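You operate a simulated robot arm through the tools that you are given. There is no shell and no other tool. Be economical: measure what you need, move in short steps, check, and stop when the job is done.

Carry out the task below with a simulated robot arm. There is one attempt and no reset: what you move stays moved.

TASK
Switch the mirror switch on.
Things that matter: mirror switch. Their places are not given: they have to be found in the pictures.

It is judged by the outcome, as a careful person would: the job done as asked, and still so three seconds after it is handed in. It fails if anything else is knocked over, pushed out of place, dropped, spilled or broken.

THE ROBOT
A 7-joint arm with a two-finger parallel gripper, fixed in place. Base frame: the origin is at the foot of the arm, x ahead of it, y to its left, z up. Lengths are in mm, angles in degrees, forces in N, time in s.
Its first joint turns from -66.0 to 66.0 degrees. Payload 2.4 kg.
Tool frame: the origin (TCP) lies between the finger pads and is the grasp point; the fingertips stand 30 mm ahead of it; z points along the fingers, y is the line along which they close. The gripper opens to 94 mm. The fingers are 28 mm wide and 10 mm thick; the gripper's body (50 by 96 mm) begins 55 mm behind the TCP.
Orientation is told as [roll, pitch, yaw] about the base's x, y, z axes, in that order, counted from this pose: with the fingers straight down and closing along the base's y, the tool's x points along the base's -x, its y along +y and its z along -z.

THE INTERFACE
- The arm moves only by the tool move_arm. Its argument "moves" is a list of rows, each an object of numbers (a shift or turn left out is 0, a gripper value left out holds the last): "x", "y", "z": the shift along the tool's x, y, z in units of 20 mm (1.0 is 20 mm); "wx", "wy", "wz": the turn, a rotation vector about the tool's x, y, z in units of 4 degrees (1.0 is 4 degrees); "claw": the closure, from 0 (fully open) to 1 (shut). In form: [{"x": .., "y": .., "z": .., "wx": .., "wy": .., "wz": .., "claw": ..}, ...]. A call has 1 to 8 rows; each row shifts and turns the commanded pose from where the row before left it, along the tool's axes as they then stand. A call with a number of a shift or a turn outside -1 to 1 is refused whole. A row lasts 0.2 s, in which the tool goes at most 50 mm and 8.6 degrees; a call with a longer step from one row to the next is refused whole, and so is a gripper value outside its range. A pose out of reach is approached as far as the arm can. The call stops where the force on the tool passes 40 N (or 10 N more than at its start, if that is more) or the arm is blocked; 0.2 s more then pass. The fingers move at their own pace (about 153 mm/s each) and stop on an object; they squeeze with about 22 N. The grip force told is the motor's: it shows also when the fingers shut on nothing. Time passes only in rows, and 0.2 s behind the last, so rows that do not move let the fingers close. It gives the time, the measured TCP pose, the force on the tool (base axes), the opening and the grip force at its end, in the units of the frame above (readings bear some noise), and new pictures: "pictures" is both (left out), scene, wrist or none.
- Cameras (640 x 400 px; columns grow to the right, rows downward): "scene" is fixed at [53.8, 514.9, 1426.3]; the picture's right is [-0.32, -0.95, 0.00], its down [-0.70, 0.24, -0.67] and it looks along [0.64, -0.22, -0.74] (base axes); focal length 366 px, centre (320, 200). "wrist" rides on the gripper at [-37, 0, -58] in the tool frame; the picture's right is [0.00, -1.00, 0.00], its down [0.97, 0.00, -0.24] and it looks along [0.24, 0.00, 0.97] (tool axes); focal length 218 px, centre (320, 200).
- locate(camera, pixels): for up to 12 pixels [column, row] of the newest picture of that camera ("zoom" is the newest enlarged one), the place [x, y, z] in the base frame of the surface seen there, good to about 3 mm. No time passes.
- close_up(camera, box): a new picture of the part [left, top, right, bottom] of that camera's present view, enlarged. No time passes.
- hand_in(): hands the job in; it is judged then, once.

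Work in short steps. Measure before you move; look again where a grasp or a placing could have gone wrong, and mend it. You have 60 turns and 120 pictures in all, the two below and enlarged ones among them. Open the gripper and draw the arm clear of the work before you hand the job in, unless the task says otherwise; then end with one line.

The tools are called by a JSON object that holds its "api" and its "payload". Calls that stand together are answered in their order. move_arm: Moves the arm, as the interface text tells. Its arguments: {"type":"object","properties":{"moves":{"type":"array","items":{"type":"object","properties":{"x":{"type":"number"},"y":{"type":"number"},"z":{"type":"number"},"wx":{"type":"number"},"wy":{"type":"number"},"wz":{"type":"number"},"claw":{"type":"number"}}}},"pictures":{"type":"string","enum":["both","scene","wrist","none"]}},"required":["moves"]} The other tools are called the same way: locate (camera, pixels) gives the place of the surface under pixels of a picture; close_up (camera, box) takes an enlarged picture of a part of a camera's view; hand_in () hands the job in.

At the start:

```text
clock: 0.0
eef_pos: [254.1, 320.0, 1064.0]
ee_rot: [0.0, 0.0, -0.1]
contact_force: [0.3, -0.3, 0.9]
opening: 94.2
grip_force: 0.1
```

scene: 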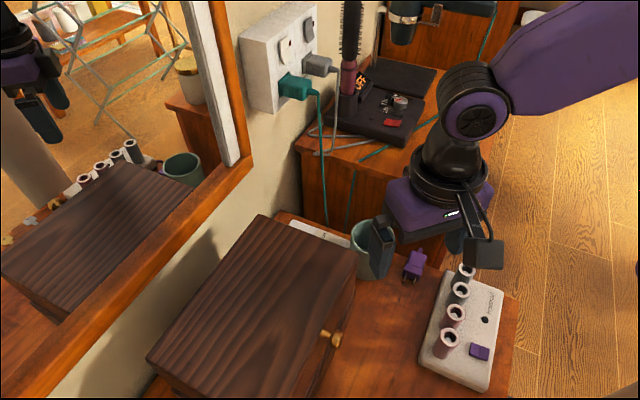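
wrist: 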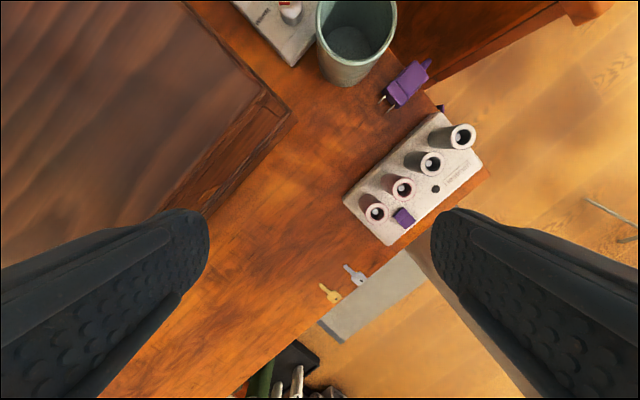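

The scene shows a wall socket plate (280,60), a white box with tubes (465,330), and a white plate behind the cup (315,235). I'll enlarge these to find the mirror switch.

{"api": "close_up", "payload": {"camera": "scene", "box": [220, 0, 380, 100]}}

{"api": "close_up", "payload": {"camera": "scene", "box": [270, 200, 430, 300]}}

{"api": "close_up", "payload": {"camera": "wrist", "box": [220, 0, 380, 100]}}

{"api": "close_up", "payload": {"camera": "scene", "box": [400, 250, 560, 400]}}

{"api": "close_up", "payload": {"camera": "scene", "box": [0, 100, 240, 250]}}

```text
4.00 times, centred on (300, 50) of scene
```

zoom: 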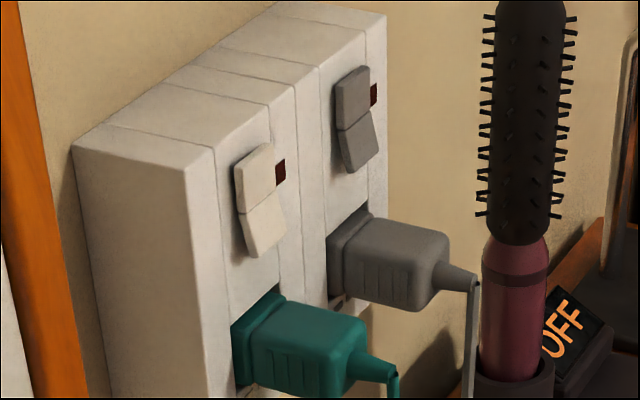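

```text
4.00 times, centred on (350, 250) of scene
```

zoom: 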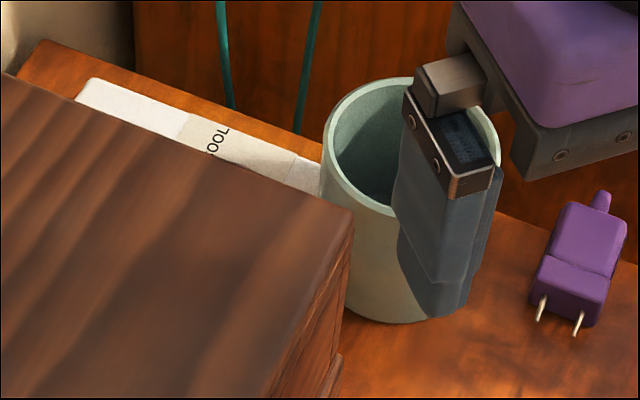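

```text
4.00 times, centred on (300, 50) of wrist
```

zoom: 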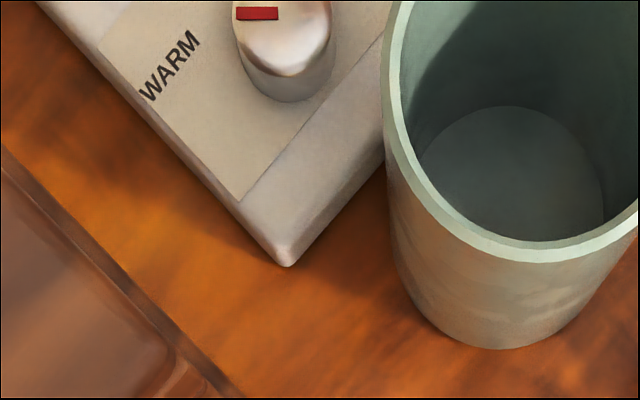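

```text
2.67 times, centred on (480, 325) of scene
```

zoom: 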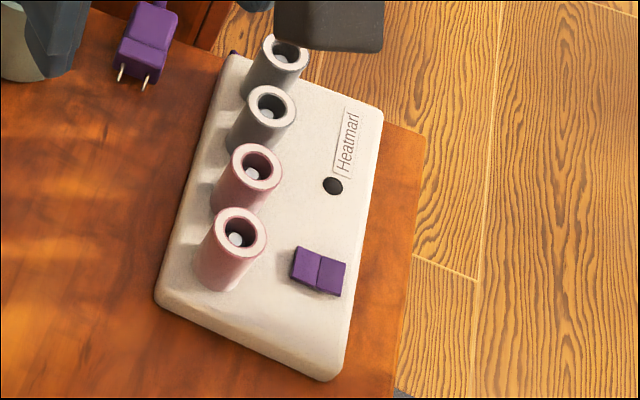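

```text
2.67 times, centred on (120, 175) of scene
```

zoom: 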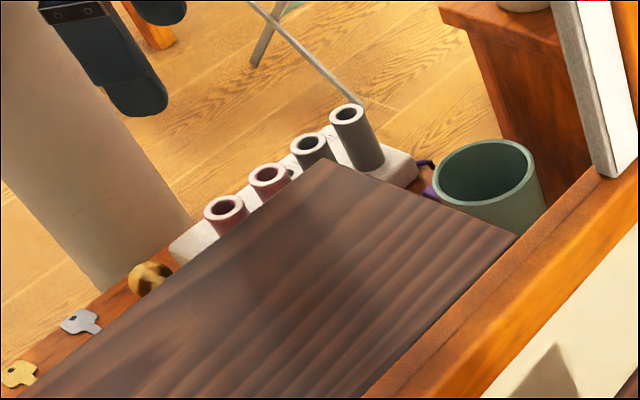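

The white plate beyond the cup has a WARM/COOL knob, and a pale strip with something red is on the mirror frame (215,80). I'll check those and the dark items at (390,110).

{"api": "close_up", "payload": {"camera": "scene", "box": [320, 50, 480, 150]}}

{"api": "close_up", "payload": {"camera": "scene", "box": [130, 0, 290, 100]}}

{"api": "locate", "payload": {"camera": "scene", "pixels": [[283, 46], [310, 27], [215, 80], [310, 235], [370, 260], [220, 310], [245, 165], [415, 265], [480, 352], [390, 110], [460, 330], [260, 225]]}}

{"api": "locate", "payload": {"camera": "wrist", "pixels": [[291, 12], [262, 16], [291, 65], [355, 80], [240, 5], [404, 218], [410, 85], [290, 115], [200, 10]]}}

```text
4.00 times, centred on (400, 100) of scene
```

zoom: 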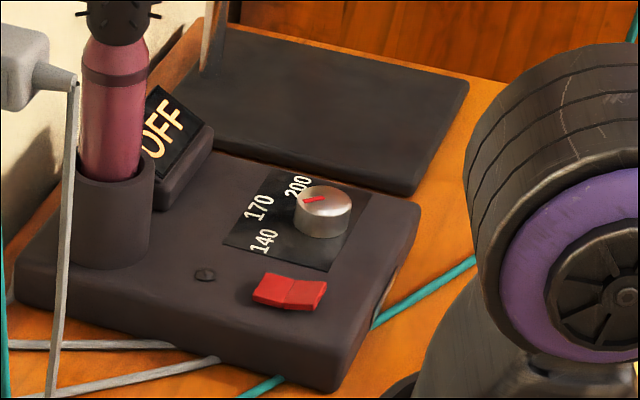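

```text
4.00 times, centred on (210, 50) of scene
```

zoom: 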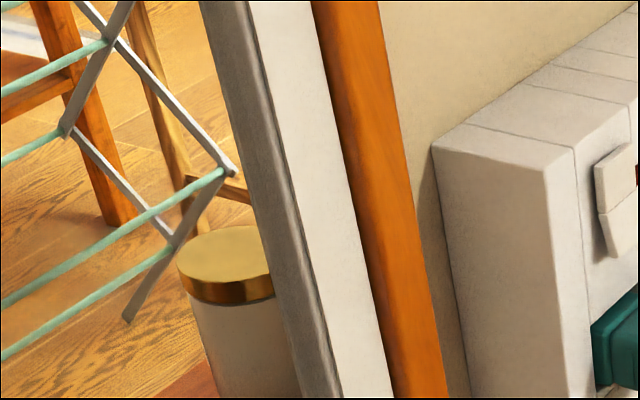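

```text
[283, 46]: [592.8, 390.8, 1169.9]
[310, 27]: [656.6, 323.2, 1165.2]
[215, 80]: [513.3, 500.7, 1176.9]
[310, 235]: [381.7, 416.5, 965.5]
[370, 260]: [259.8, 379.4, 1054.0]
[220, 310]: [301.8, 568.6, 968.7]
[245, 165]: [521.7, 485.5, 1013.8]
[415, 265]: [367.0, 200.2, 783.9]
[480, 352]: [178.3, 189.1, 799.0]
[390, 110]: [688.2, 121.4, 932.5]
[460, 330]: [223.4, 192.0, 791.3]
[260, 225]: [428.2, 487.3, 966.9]
```

```text
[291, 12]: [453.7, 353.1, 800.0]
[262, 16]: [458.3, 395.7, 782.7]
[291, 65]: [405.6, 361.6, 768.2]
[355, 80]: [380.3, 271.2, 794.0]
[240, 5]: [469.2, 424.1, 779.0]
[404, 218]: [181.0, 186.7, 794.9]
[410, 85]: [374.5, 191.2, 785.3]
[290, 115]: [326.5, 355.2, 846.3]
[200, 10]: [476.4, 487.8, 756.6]
```

The tabletop plate with the knob near (454,353,800) is partly hidden by the box and cup. I'll raise slightly and move forward to look down onto it.

{"api": "move_arm", "payload": {"moves": [{"z": -1}, {"x": -1, "z": -1}, {"x": -1}, {"x": -1}, {"x": -1}, {"x": -1}, {"x": -1}]}}

```text
clock: 1.6
eef_pos: [373.3, 319.2, 1103.5]
ee_rot: [0.0, 0.0, 0.0]
contact_force: [0.2, -0.4, 0.2]
opening: 93.7
grip_force: 0.0
```

scene: 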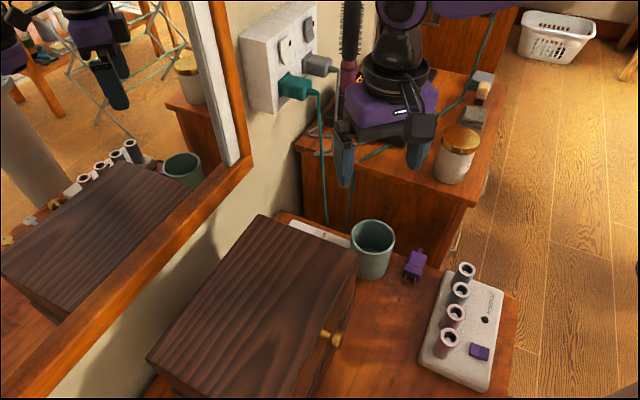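
wrist: 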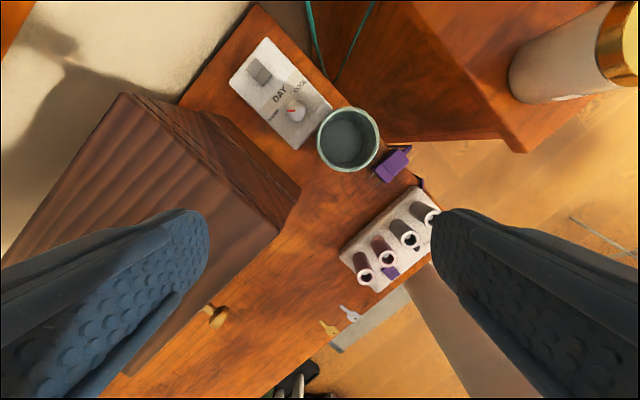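

Now the plate shows a rocker at (260,72) and the WARM/DAY/COOL knob at (294,110). I'll enlarge it, and the box at the far end of the other table too.

{"api": "close_up", "payload": {"camera": "wrist", "box": [216, 30, 344, 160]}}

{"api": "close_up", "payload": {"camera": "scene", "box": [440, 60, 520, 130]}}

{"api": "locate", "payload": {"camera": "wrist", "pixels": [[260, 72], [250, 66], [268, 78], [256, 62], [262, 82], [265, 39], [231, 83], [296, 148], [330, 105], [294, 110], [200, 95], [348, 112]]}}

```text
3.08 times, centred on (280, 95) of wrist
```

zoom: 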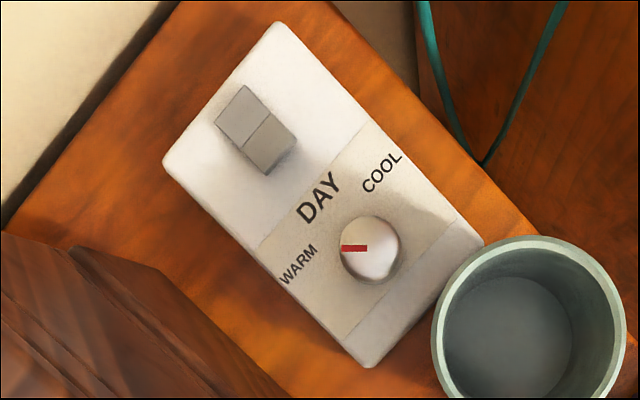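

```text
5.71 times, centred on (480, 95) of scene
```

zoom: 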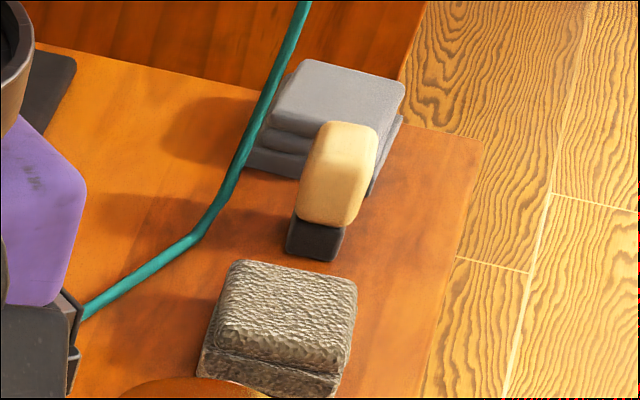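

```text
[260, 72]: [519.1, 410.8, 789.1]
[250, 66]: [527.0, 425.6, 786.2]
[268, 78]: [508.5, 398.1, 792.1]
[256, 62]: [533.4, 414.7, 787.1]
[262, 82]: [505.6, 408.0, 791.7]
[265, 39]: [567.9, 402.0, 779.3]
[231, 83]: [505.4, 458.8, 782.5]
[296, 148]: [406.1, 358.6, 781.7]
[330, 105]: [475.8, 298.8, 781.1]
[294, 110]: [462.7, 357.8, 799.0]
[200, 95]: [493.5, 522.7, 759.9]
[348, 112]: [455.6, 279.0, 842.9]
```

The plate is the mirror's light control, with a two-part rocker about 38x28 mm at (519,411,790). It sits near the wall, so I'll measure the obstacles around it (box edge, cup, mirror frame, sockets) before approaching.

{"api": "locate", "payload": {"camera": "scene", "pixels": [[260, 217], [353, 252], [336, 285], [355, 230], [390, 236], [275, 112], [252, 108], [248, 40], [296, 88], [320, 70], [235, 160], [240, 130]]}}

{"api": "locate", "payload": {"camera": "wrist", "pixels": [[125, 96], [296, 186], [200, 118], [320, 130], [345, 110], [375, 125], [180, 95], [120, 40], [256, 2], [220, 10]]}}

{"api": "close_up", "payload": {"camera": "wrist", "box": [240, 50, 290, 90]}}

```text
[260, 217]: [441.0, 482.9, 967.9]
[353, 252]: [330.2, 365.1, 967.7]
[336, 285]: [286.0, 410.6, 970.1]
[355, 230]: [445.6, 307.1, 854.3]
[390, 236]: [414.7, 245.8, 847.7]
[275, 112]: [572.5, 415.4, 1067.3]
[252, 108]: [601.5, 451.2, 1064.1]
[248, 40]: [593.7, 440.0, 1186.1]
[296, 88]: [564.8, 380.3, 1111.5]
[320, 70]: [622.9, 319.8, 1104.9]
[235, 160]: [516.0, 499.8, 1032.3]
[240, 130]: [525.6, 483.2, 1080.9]
```

```text
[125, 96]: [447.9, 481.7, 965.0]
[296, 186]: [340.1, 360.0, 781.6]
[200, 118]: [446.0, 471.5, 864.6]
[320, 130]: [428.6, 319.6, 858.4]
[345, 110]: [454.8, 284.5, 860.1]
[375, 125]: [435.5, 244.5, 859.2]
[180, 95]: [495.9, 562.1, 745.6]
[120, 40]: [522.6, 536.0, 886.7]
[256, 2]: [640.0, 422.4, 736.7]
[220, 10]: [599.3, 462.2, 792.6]
```

```text
10.00 times, centred on (265, 70) of wrist
```

zoom: 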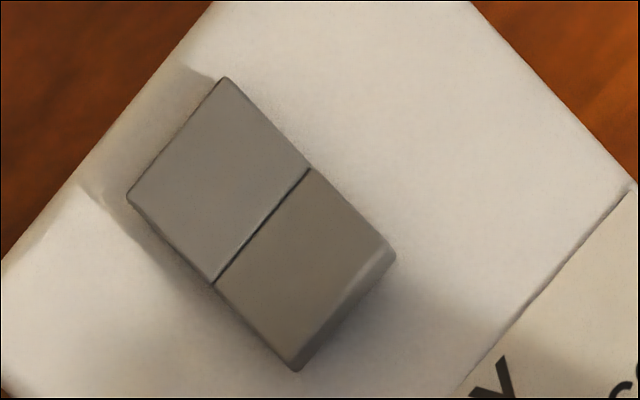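

The zoom shows the far (wall-side) half flush and the near (knob-side) half raised, and the mirror strip looks unlit, so the near half needs pressing. I'll shut the fingers and turn the tool to about 43° yaw to face the wall squarely.

{"api": "move_arm", "payload": {"moves": [{"wz": -1, "claw": 1}, {"wz": -1}, {"wz": -1}, {"wz": -1}, {"wz": -1}, {"wz": -1}, {"wz": -1}, {"wz": -1}], "pictures": "none"}}

{"api": "move_arm", "payload": {"moves": [{"wz": -1}, {"wz": -1}, {"wz": -0.85}, {"wy": -1}, {"wy": -1}, {"wy": -1}, {"wy": -1}, {"wy": -1}]}}

```text
clock: 3.4
eef_pos: [373.6, 319.1, 1104.3]
ee_rot: [-0.1, 0.0, 32.1]
contact_force: [-0.1, 0.1, 0.2]
opening: 0.0
grip_force: 22.0
```

```text
clock: 5.2
eef_pos: [374.0, 320.1, 1105.2]
ee_rot: [0.0, -20.2, 43.5]
contact_force: [0.2, -0.9, 0.2]
opening: 0.0
grip_force: 22.0
```

scene: 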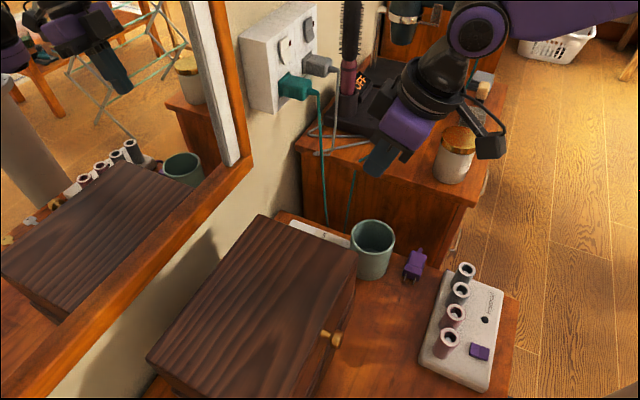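
wrist: 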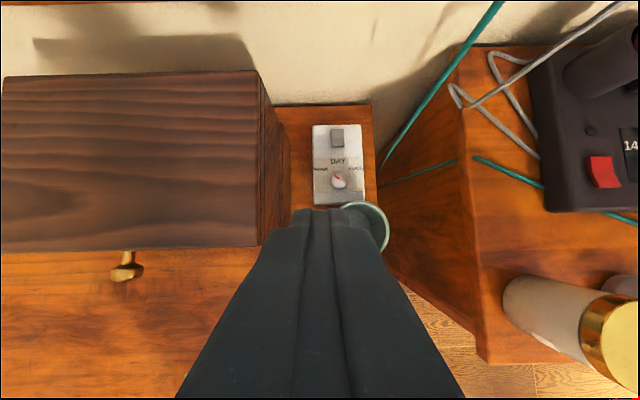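

Orientation is right and the rocker is visible at (337,137), with the cord clear to the right. I'll shift sideways into line at height, then begin descending along the tool axis.

{"api": "move_arm", "payload": {"moves": [{"x": -0.82, "y": -0.41}, {"x": -0.82, "y": -0.41}, {"x": -0.82, "y": -0.41}, {"x": -0.82, "y": -0.41}, {"z": 1}, {"z": 1}, {"z": 1}, {"z": 1}]}}

```text
clock: 7.0
eef_pos: [461.0, 357.1, 1050.9]
ee_rot: [0.0, -20.1, 43.4]
contact_force: [-0.1, 0.2, -0.9]
opening: 0.0
grip_force: 22.3
```

scene: 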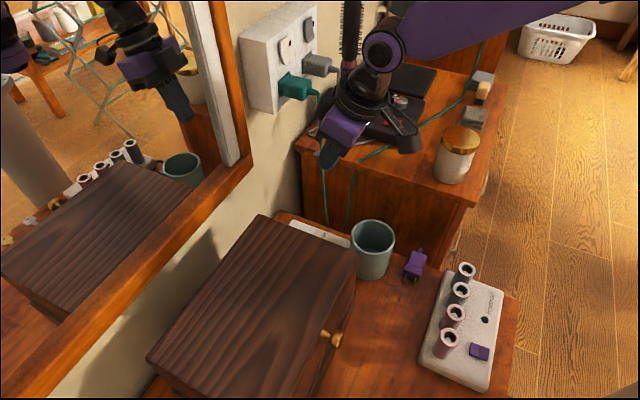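
wrist: 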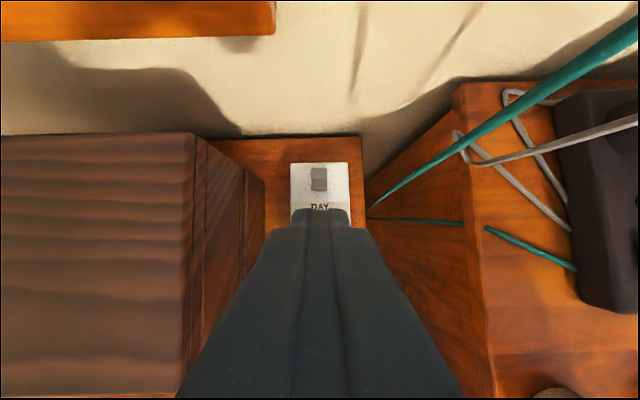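

The rocker is at (319,180) and lined up. I'll re-measure it.

{"api": "locate", "payload": {"camera": "wrist", "pixels": [[319, 174], [319, 185], [319, 180], [319, 190], [300, 180], [340, 180], [276, 20], [311, 185], [327, 185]]}}

{"api": "move_arm", "payload": {"moves": [{"z": 1}, {"z": 1}, {"z": 1}, {"z": 1}, {"z": 1}, {"z": 1}]}}

```text
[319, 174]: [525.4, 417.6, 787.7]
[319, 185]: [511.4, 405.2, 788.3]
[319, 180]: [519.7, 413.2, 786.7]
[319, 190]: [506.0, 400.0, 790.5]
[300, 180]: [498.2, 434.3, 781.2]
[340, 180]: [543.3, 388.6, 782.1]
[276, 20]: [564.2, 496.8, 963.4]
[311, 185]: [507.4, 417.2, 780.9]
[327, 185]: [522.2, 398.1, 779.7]
```

```text
clock: 8.4
eef_pos: [490.5, 386.2, 940.4]
ee_rot: [0.1, -19.9, 43.4]
contact_force: [-0.1, 0.0, -0.9]
opening: 0.0
grip_force: 22.2
```

scene: 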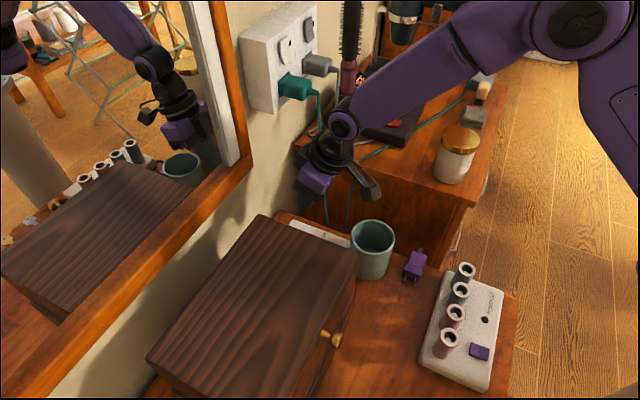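
wrist: 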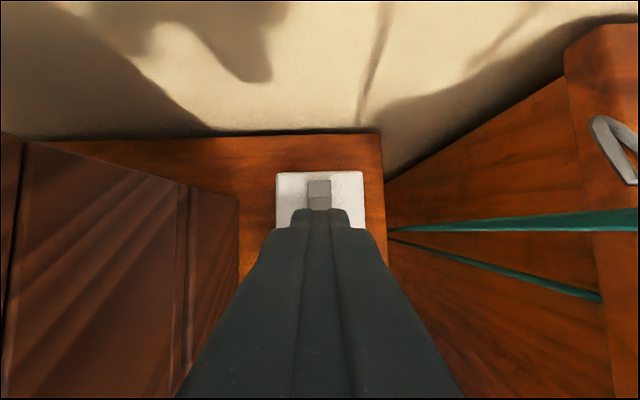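

The tips are aligned with the rocker. I'll tilt a little more (28°) so only the leading edge touches the near half, and come down to about 20 mm above it.

{"api": "move_arm", "payload": {"moves": [{"wy": -1}, {"wy": -1}, {"x": 0.45, "z": 0.8}, {"x": 0.3, "z": 0.8}, {"x": 0.2, "z": 0.8}, {"x": 0.2, "z": 0.8}, {"x": 0.1, "z": 0.8}, {"x": 0.1, "z": 0.68}]}}

```text
clock: 10.2
eef_pos: [504.1, 400.1, 843.5]
ee_rot: [0.0, -28.1, 43.3]
contact_force: [0.0, 0.3, 0.2]
opening: 0.0
grip_force: 21.3
```

scene: 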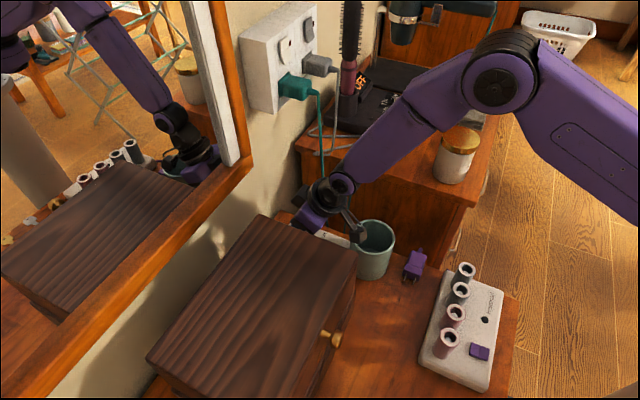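
wrist: 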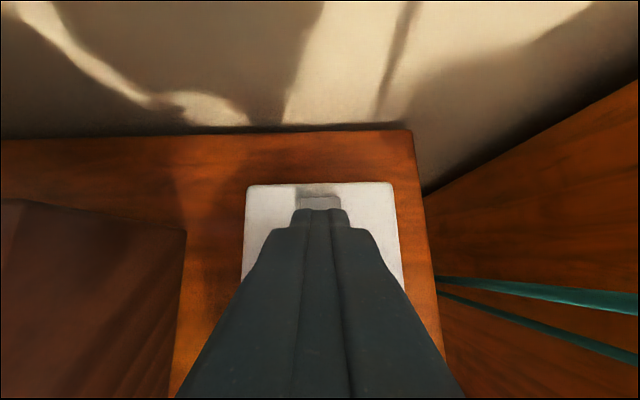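

A dark bracket of the gripper at (357,232) is near the cup in the picture; I'll check its clearance before pressing.

{"api": "close_up", "payload": {"camera": "scene", "box": [280, 170, 408, 290]}}

{"api": "locate", "payload": {"camera": "scene", "pixels": [[360, 236], [357, 229], [352, 222], [346, 212], [372, 220], [355, 250]]}}

```text
3.33 times, centred on (344, 230) of scene
```

zoom: 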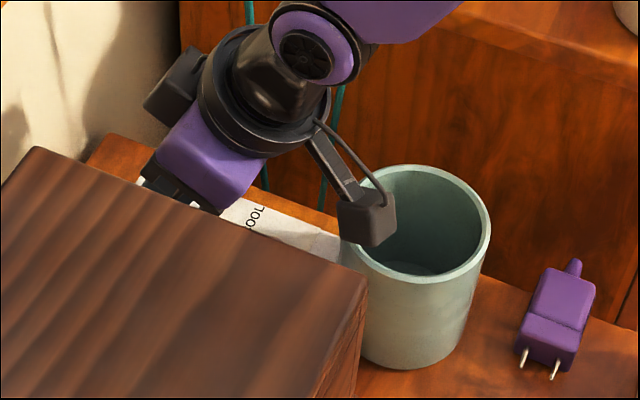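

```text
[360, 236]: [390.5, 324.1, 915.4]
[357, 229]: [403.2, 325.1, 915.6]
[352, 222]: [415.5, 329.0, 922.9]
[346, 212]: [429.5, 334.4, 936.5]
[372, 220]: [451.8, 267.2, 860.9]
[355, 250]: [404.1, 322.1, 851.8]
```

The bracket is about 45 mm above the cup rim, so the 25–28 mm of travel is clear. I'll press straight down in small steps.

{"api": "move_arm", "payload": {"moves": [{"x": 0.094, "z": 0.177}, {"x": 0.094, "z": 0.177}, {"x": 0.094, "z": 0.177}, {"x": 0.094, "z": 0.177}]}}

```text
clock: 11.2
eef_pos: [505.5, 398.9, 827.4]
ee_rot: [0.0, -27.9, 43.4]
contact_force: [-0.1, -0.3, -0.2]
opening: 0.0
grip_force: 22.2
```

scene: 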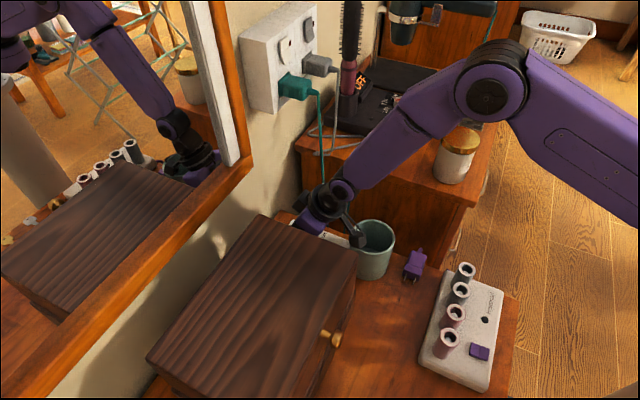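
wrist: 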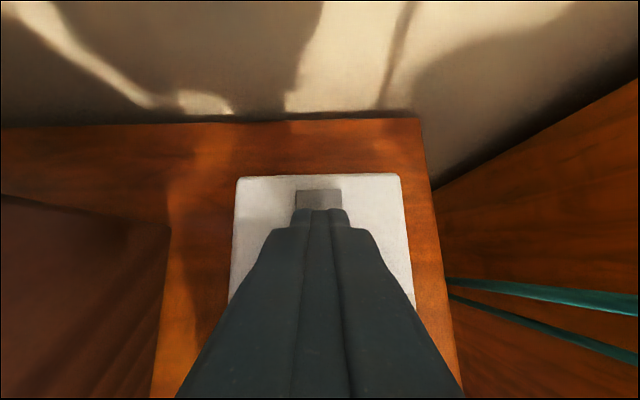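

No contact yet at z 827; the tip edge is right at the outer end of the rocker, so I'll shift 4 mm wallward and continue down.

{"api": "move_arm", "payload": {"moves": [{"x": -0.18, "z": 0.095}, {"x": 0.07, "z": 0.133}, {"x": 0.07, "z": 0.133}, {"x": 0.07, "z": 0.133}], "pictures": "wrist"}}

```text
clock: 12.2
eef_pos: [508.9, 402.2, 821.6]
ee_rot: [0.0, -28.2, 43.5]
contact_force: [-7.2, -6.9, 19.0]
opening: 0.0
grip_force: 22.1
```

wrist: 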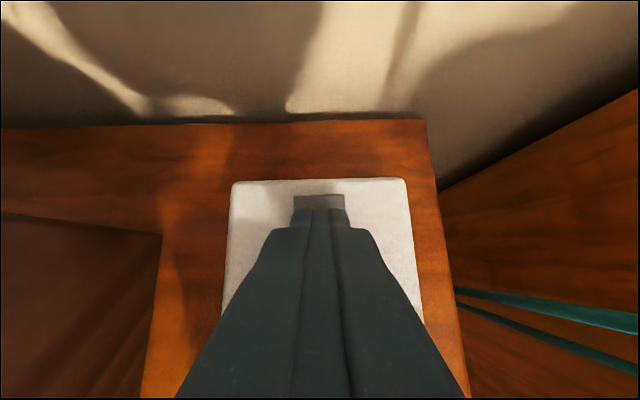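

Contact at 19 N, and the visible far half has darkened, suggesting it tilted. I'll press slightly more, then lift to look.

{"api": "move_arm", "payload": {"moves": [{"x": 0.05, "z": 0.09}, {}], "pictures": "wrist"}}

{"api": "move_arm", "payload": {"moves": [{"x": -0.28, "z": -0.53}, {"x": -0.28, "z": -0.53}, {"x": 0.3, "z": -0.8}, {"x": 0.3, "z": -0.8}, {"z": -1}, {"z": -1}, {"z": -1}, {"z": -1}]}}

{"api": "close_up", "payload": {"camera": "wrist", "box": [270, 150, 370, 212]}}

```text
clock: 12.6
eef_pos: [509.3, 403.4, 822.0]
ee_rot: [0.0, -28.5, 43.4]
contact_force: [-2.9, -3.2, 7.3]
opening: 0.0
grip_force: 21.7
stopped in row 1: the force on the tool passed its limit (the readings are from after the stop); the commanded pose is now the measured one
```

wrist: 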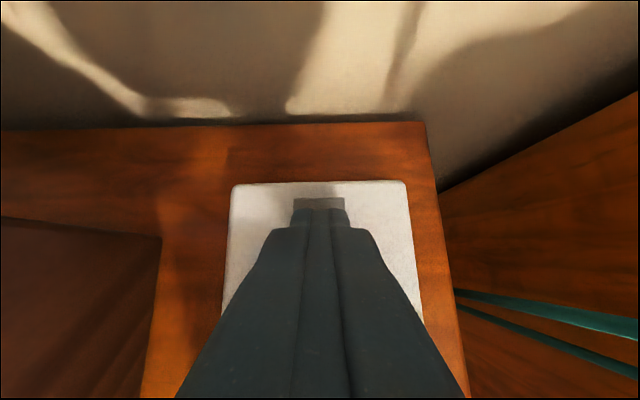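

```text
clock: 14.4
eef_pos: [463.0, 359.3, 936.8]
ee_rot: [0.1, -28.2, 43.4]
contact_force: [0.4, -1.0, -0.7]
opening: 0.0
grip_force: 22.3
```

scene: 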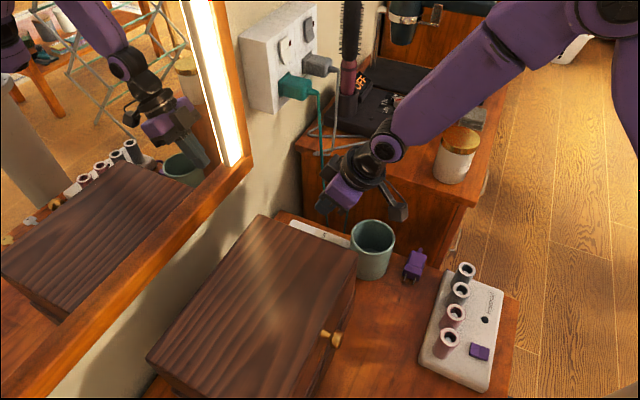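
wrist: 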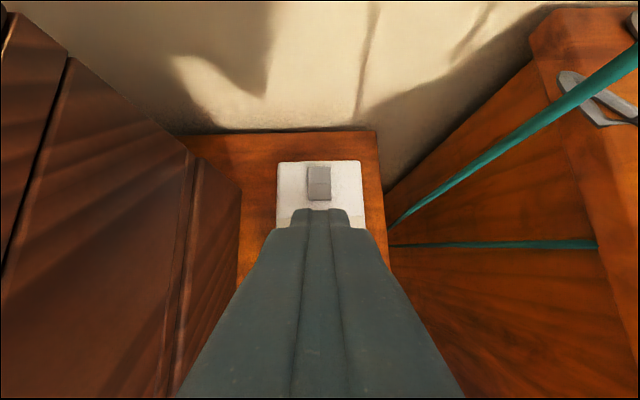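

```text
6.40 times, centred on (320, 181) of wrist
```

zoom: 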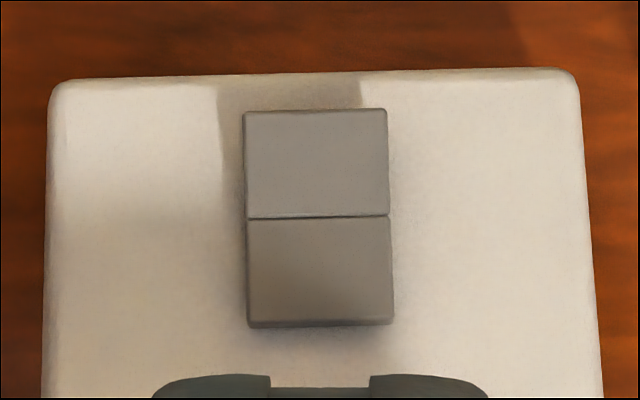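

The mirror's light strip (215,80) is now lit, so the switch is on. I'll draw back and open the gripper clear of everything.

{"api": "move_arm", "payload": {"moves": [{"z": -1}, {"z": -1}, {"z": -1}, {"z": -1}, {"z": -1}, {"z": -1}, {"claw": 0}, {}]}}

```text
clock: 16.2
eef_pos: [420.9, 320.4, 1042.9]
ee_rot: [0.0, -28.4, 43.4]
contact_force: [0.7, -0.8, -0.1]
opening: 94.0
grip_force: 0.1
```

scene: 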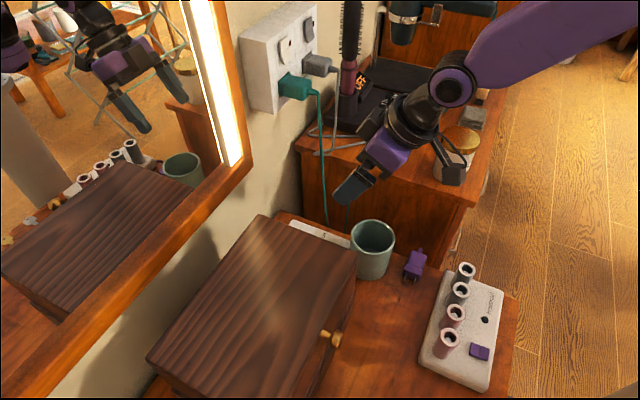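
wrist: 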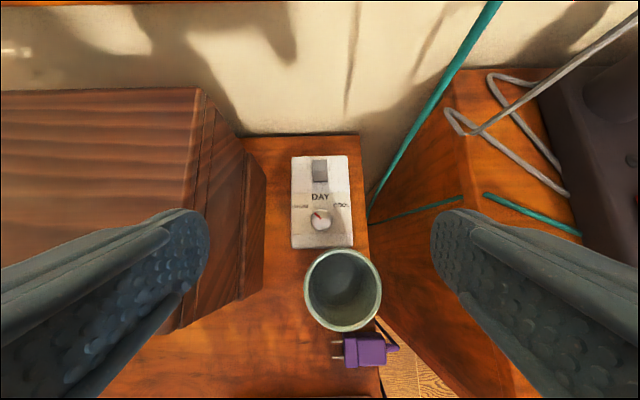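

The light is still on, nothing else has moved, and the arm is clear with the gripper open. I'm handing in.

{"api": "hand_in", "payload": {}}

```text
The job is handed in.
```

The mirror switch is on: its light strip lit after I pressed the rocker and was still lit when I handed in, with nothing else disturbed.
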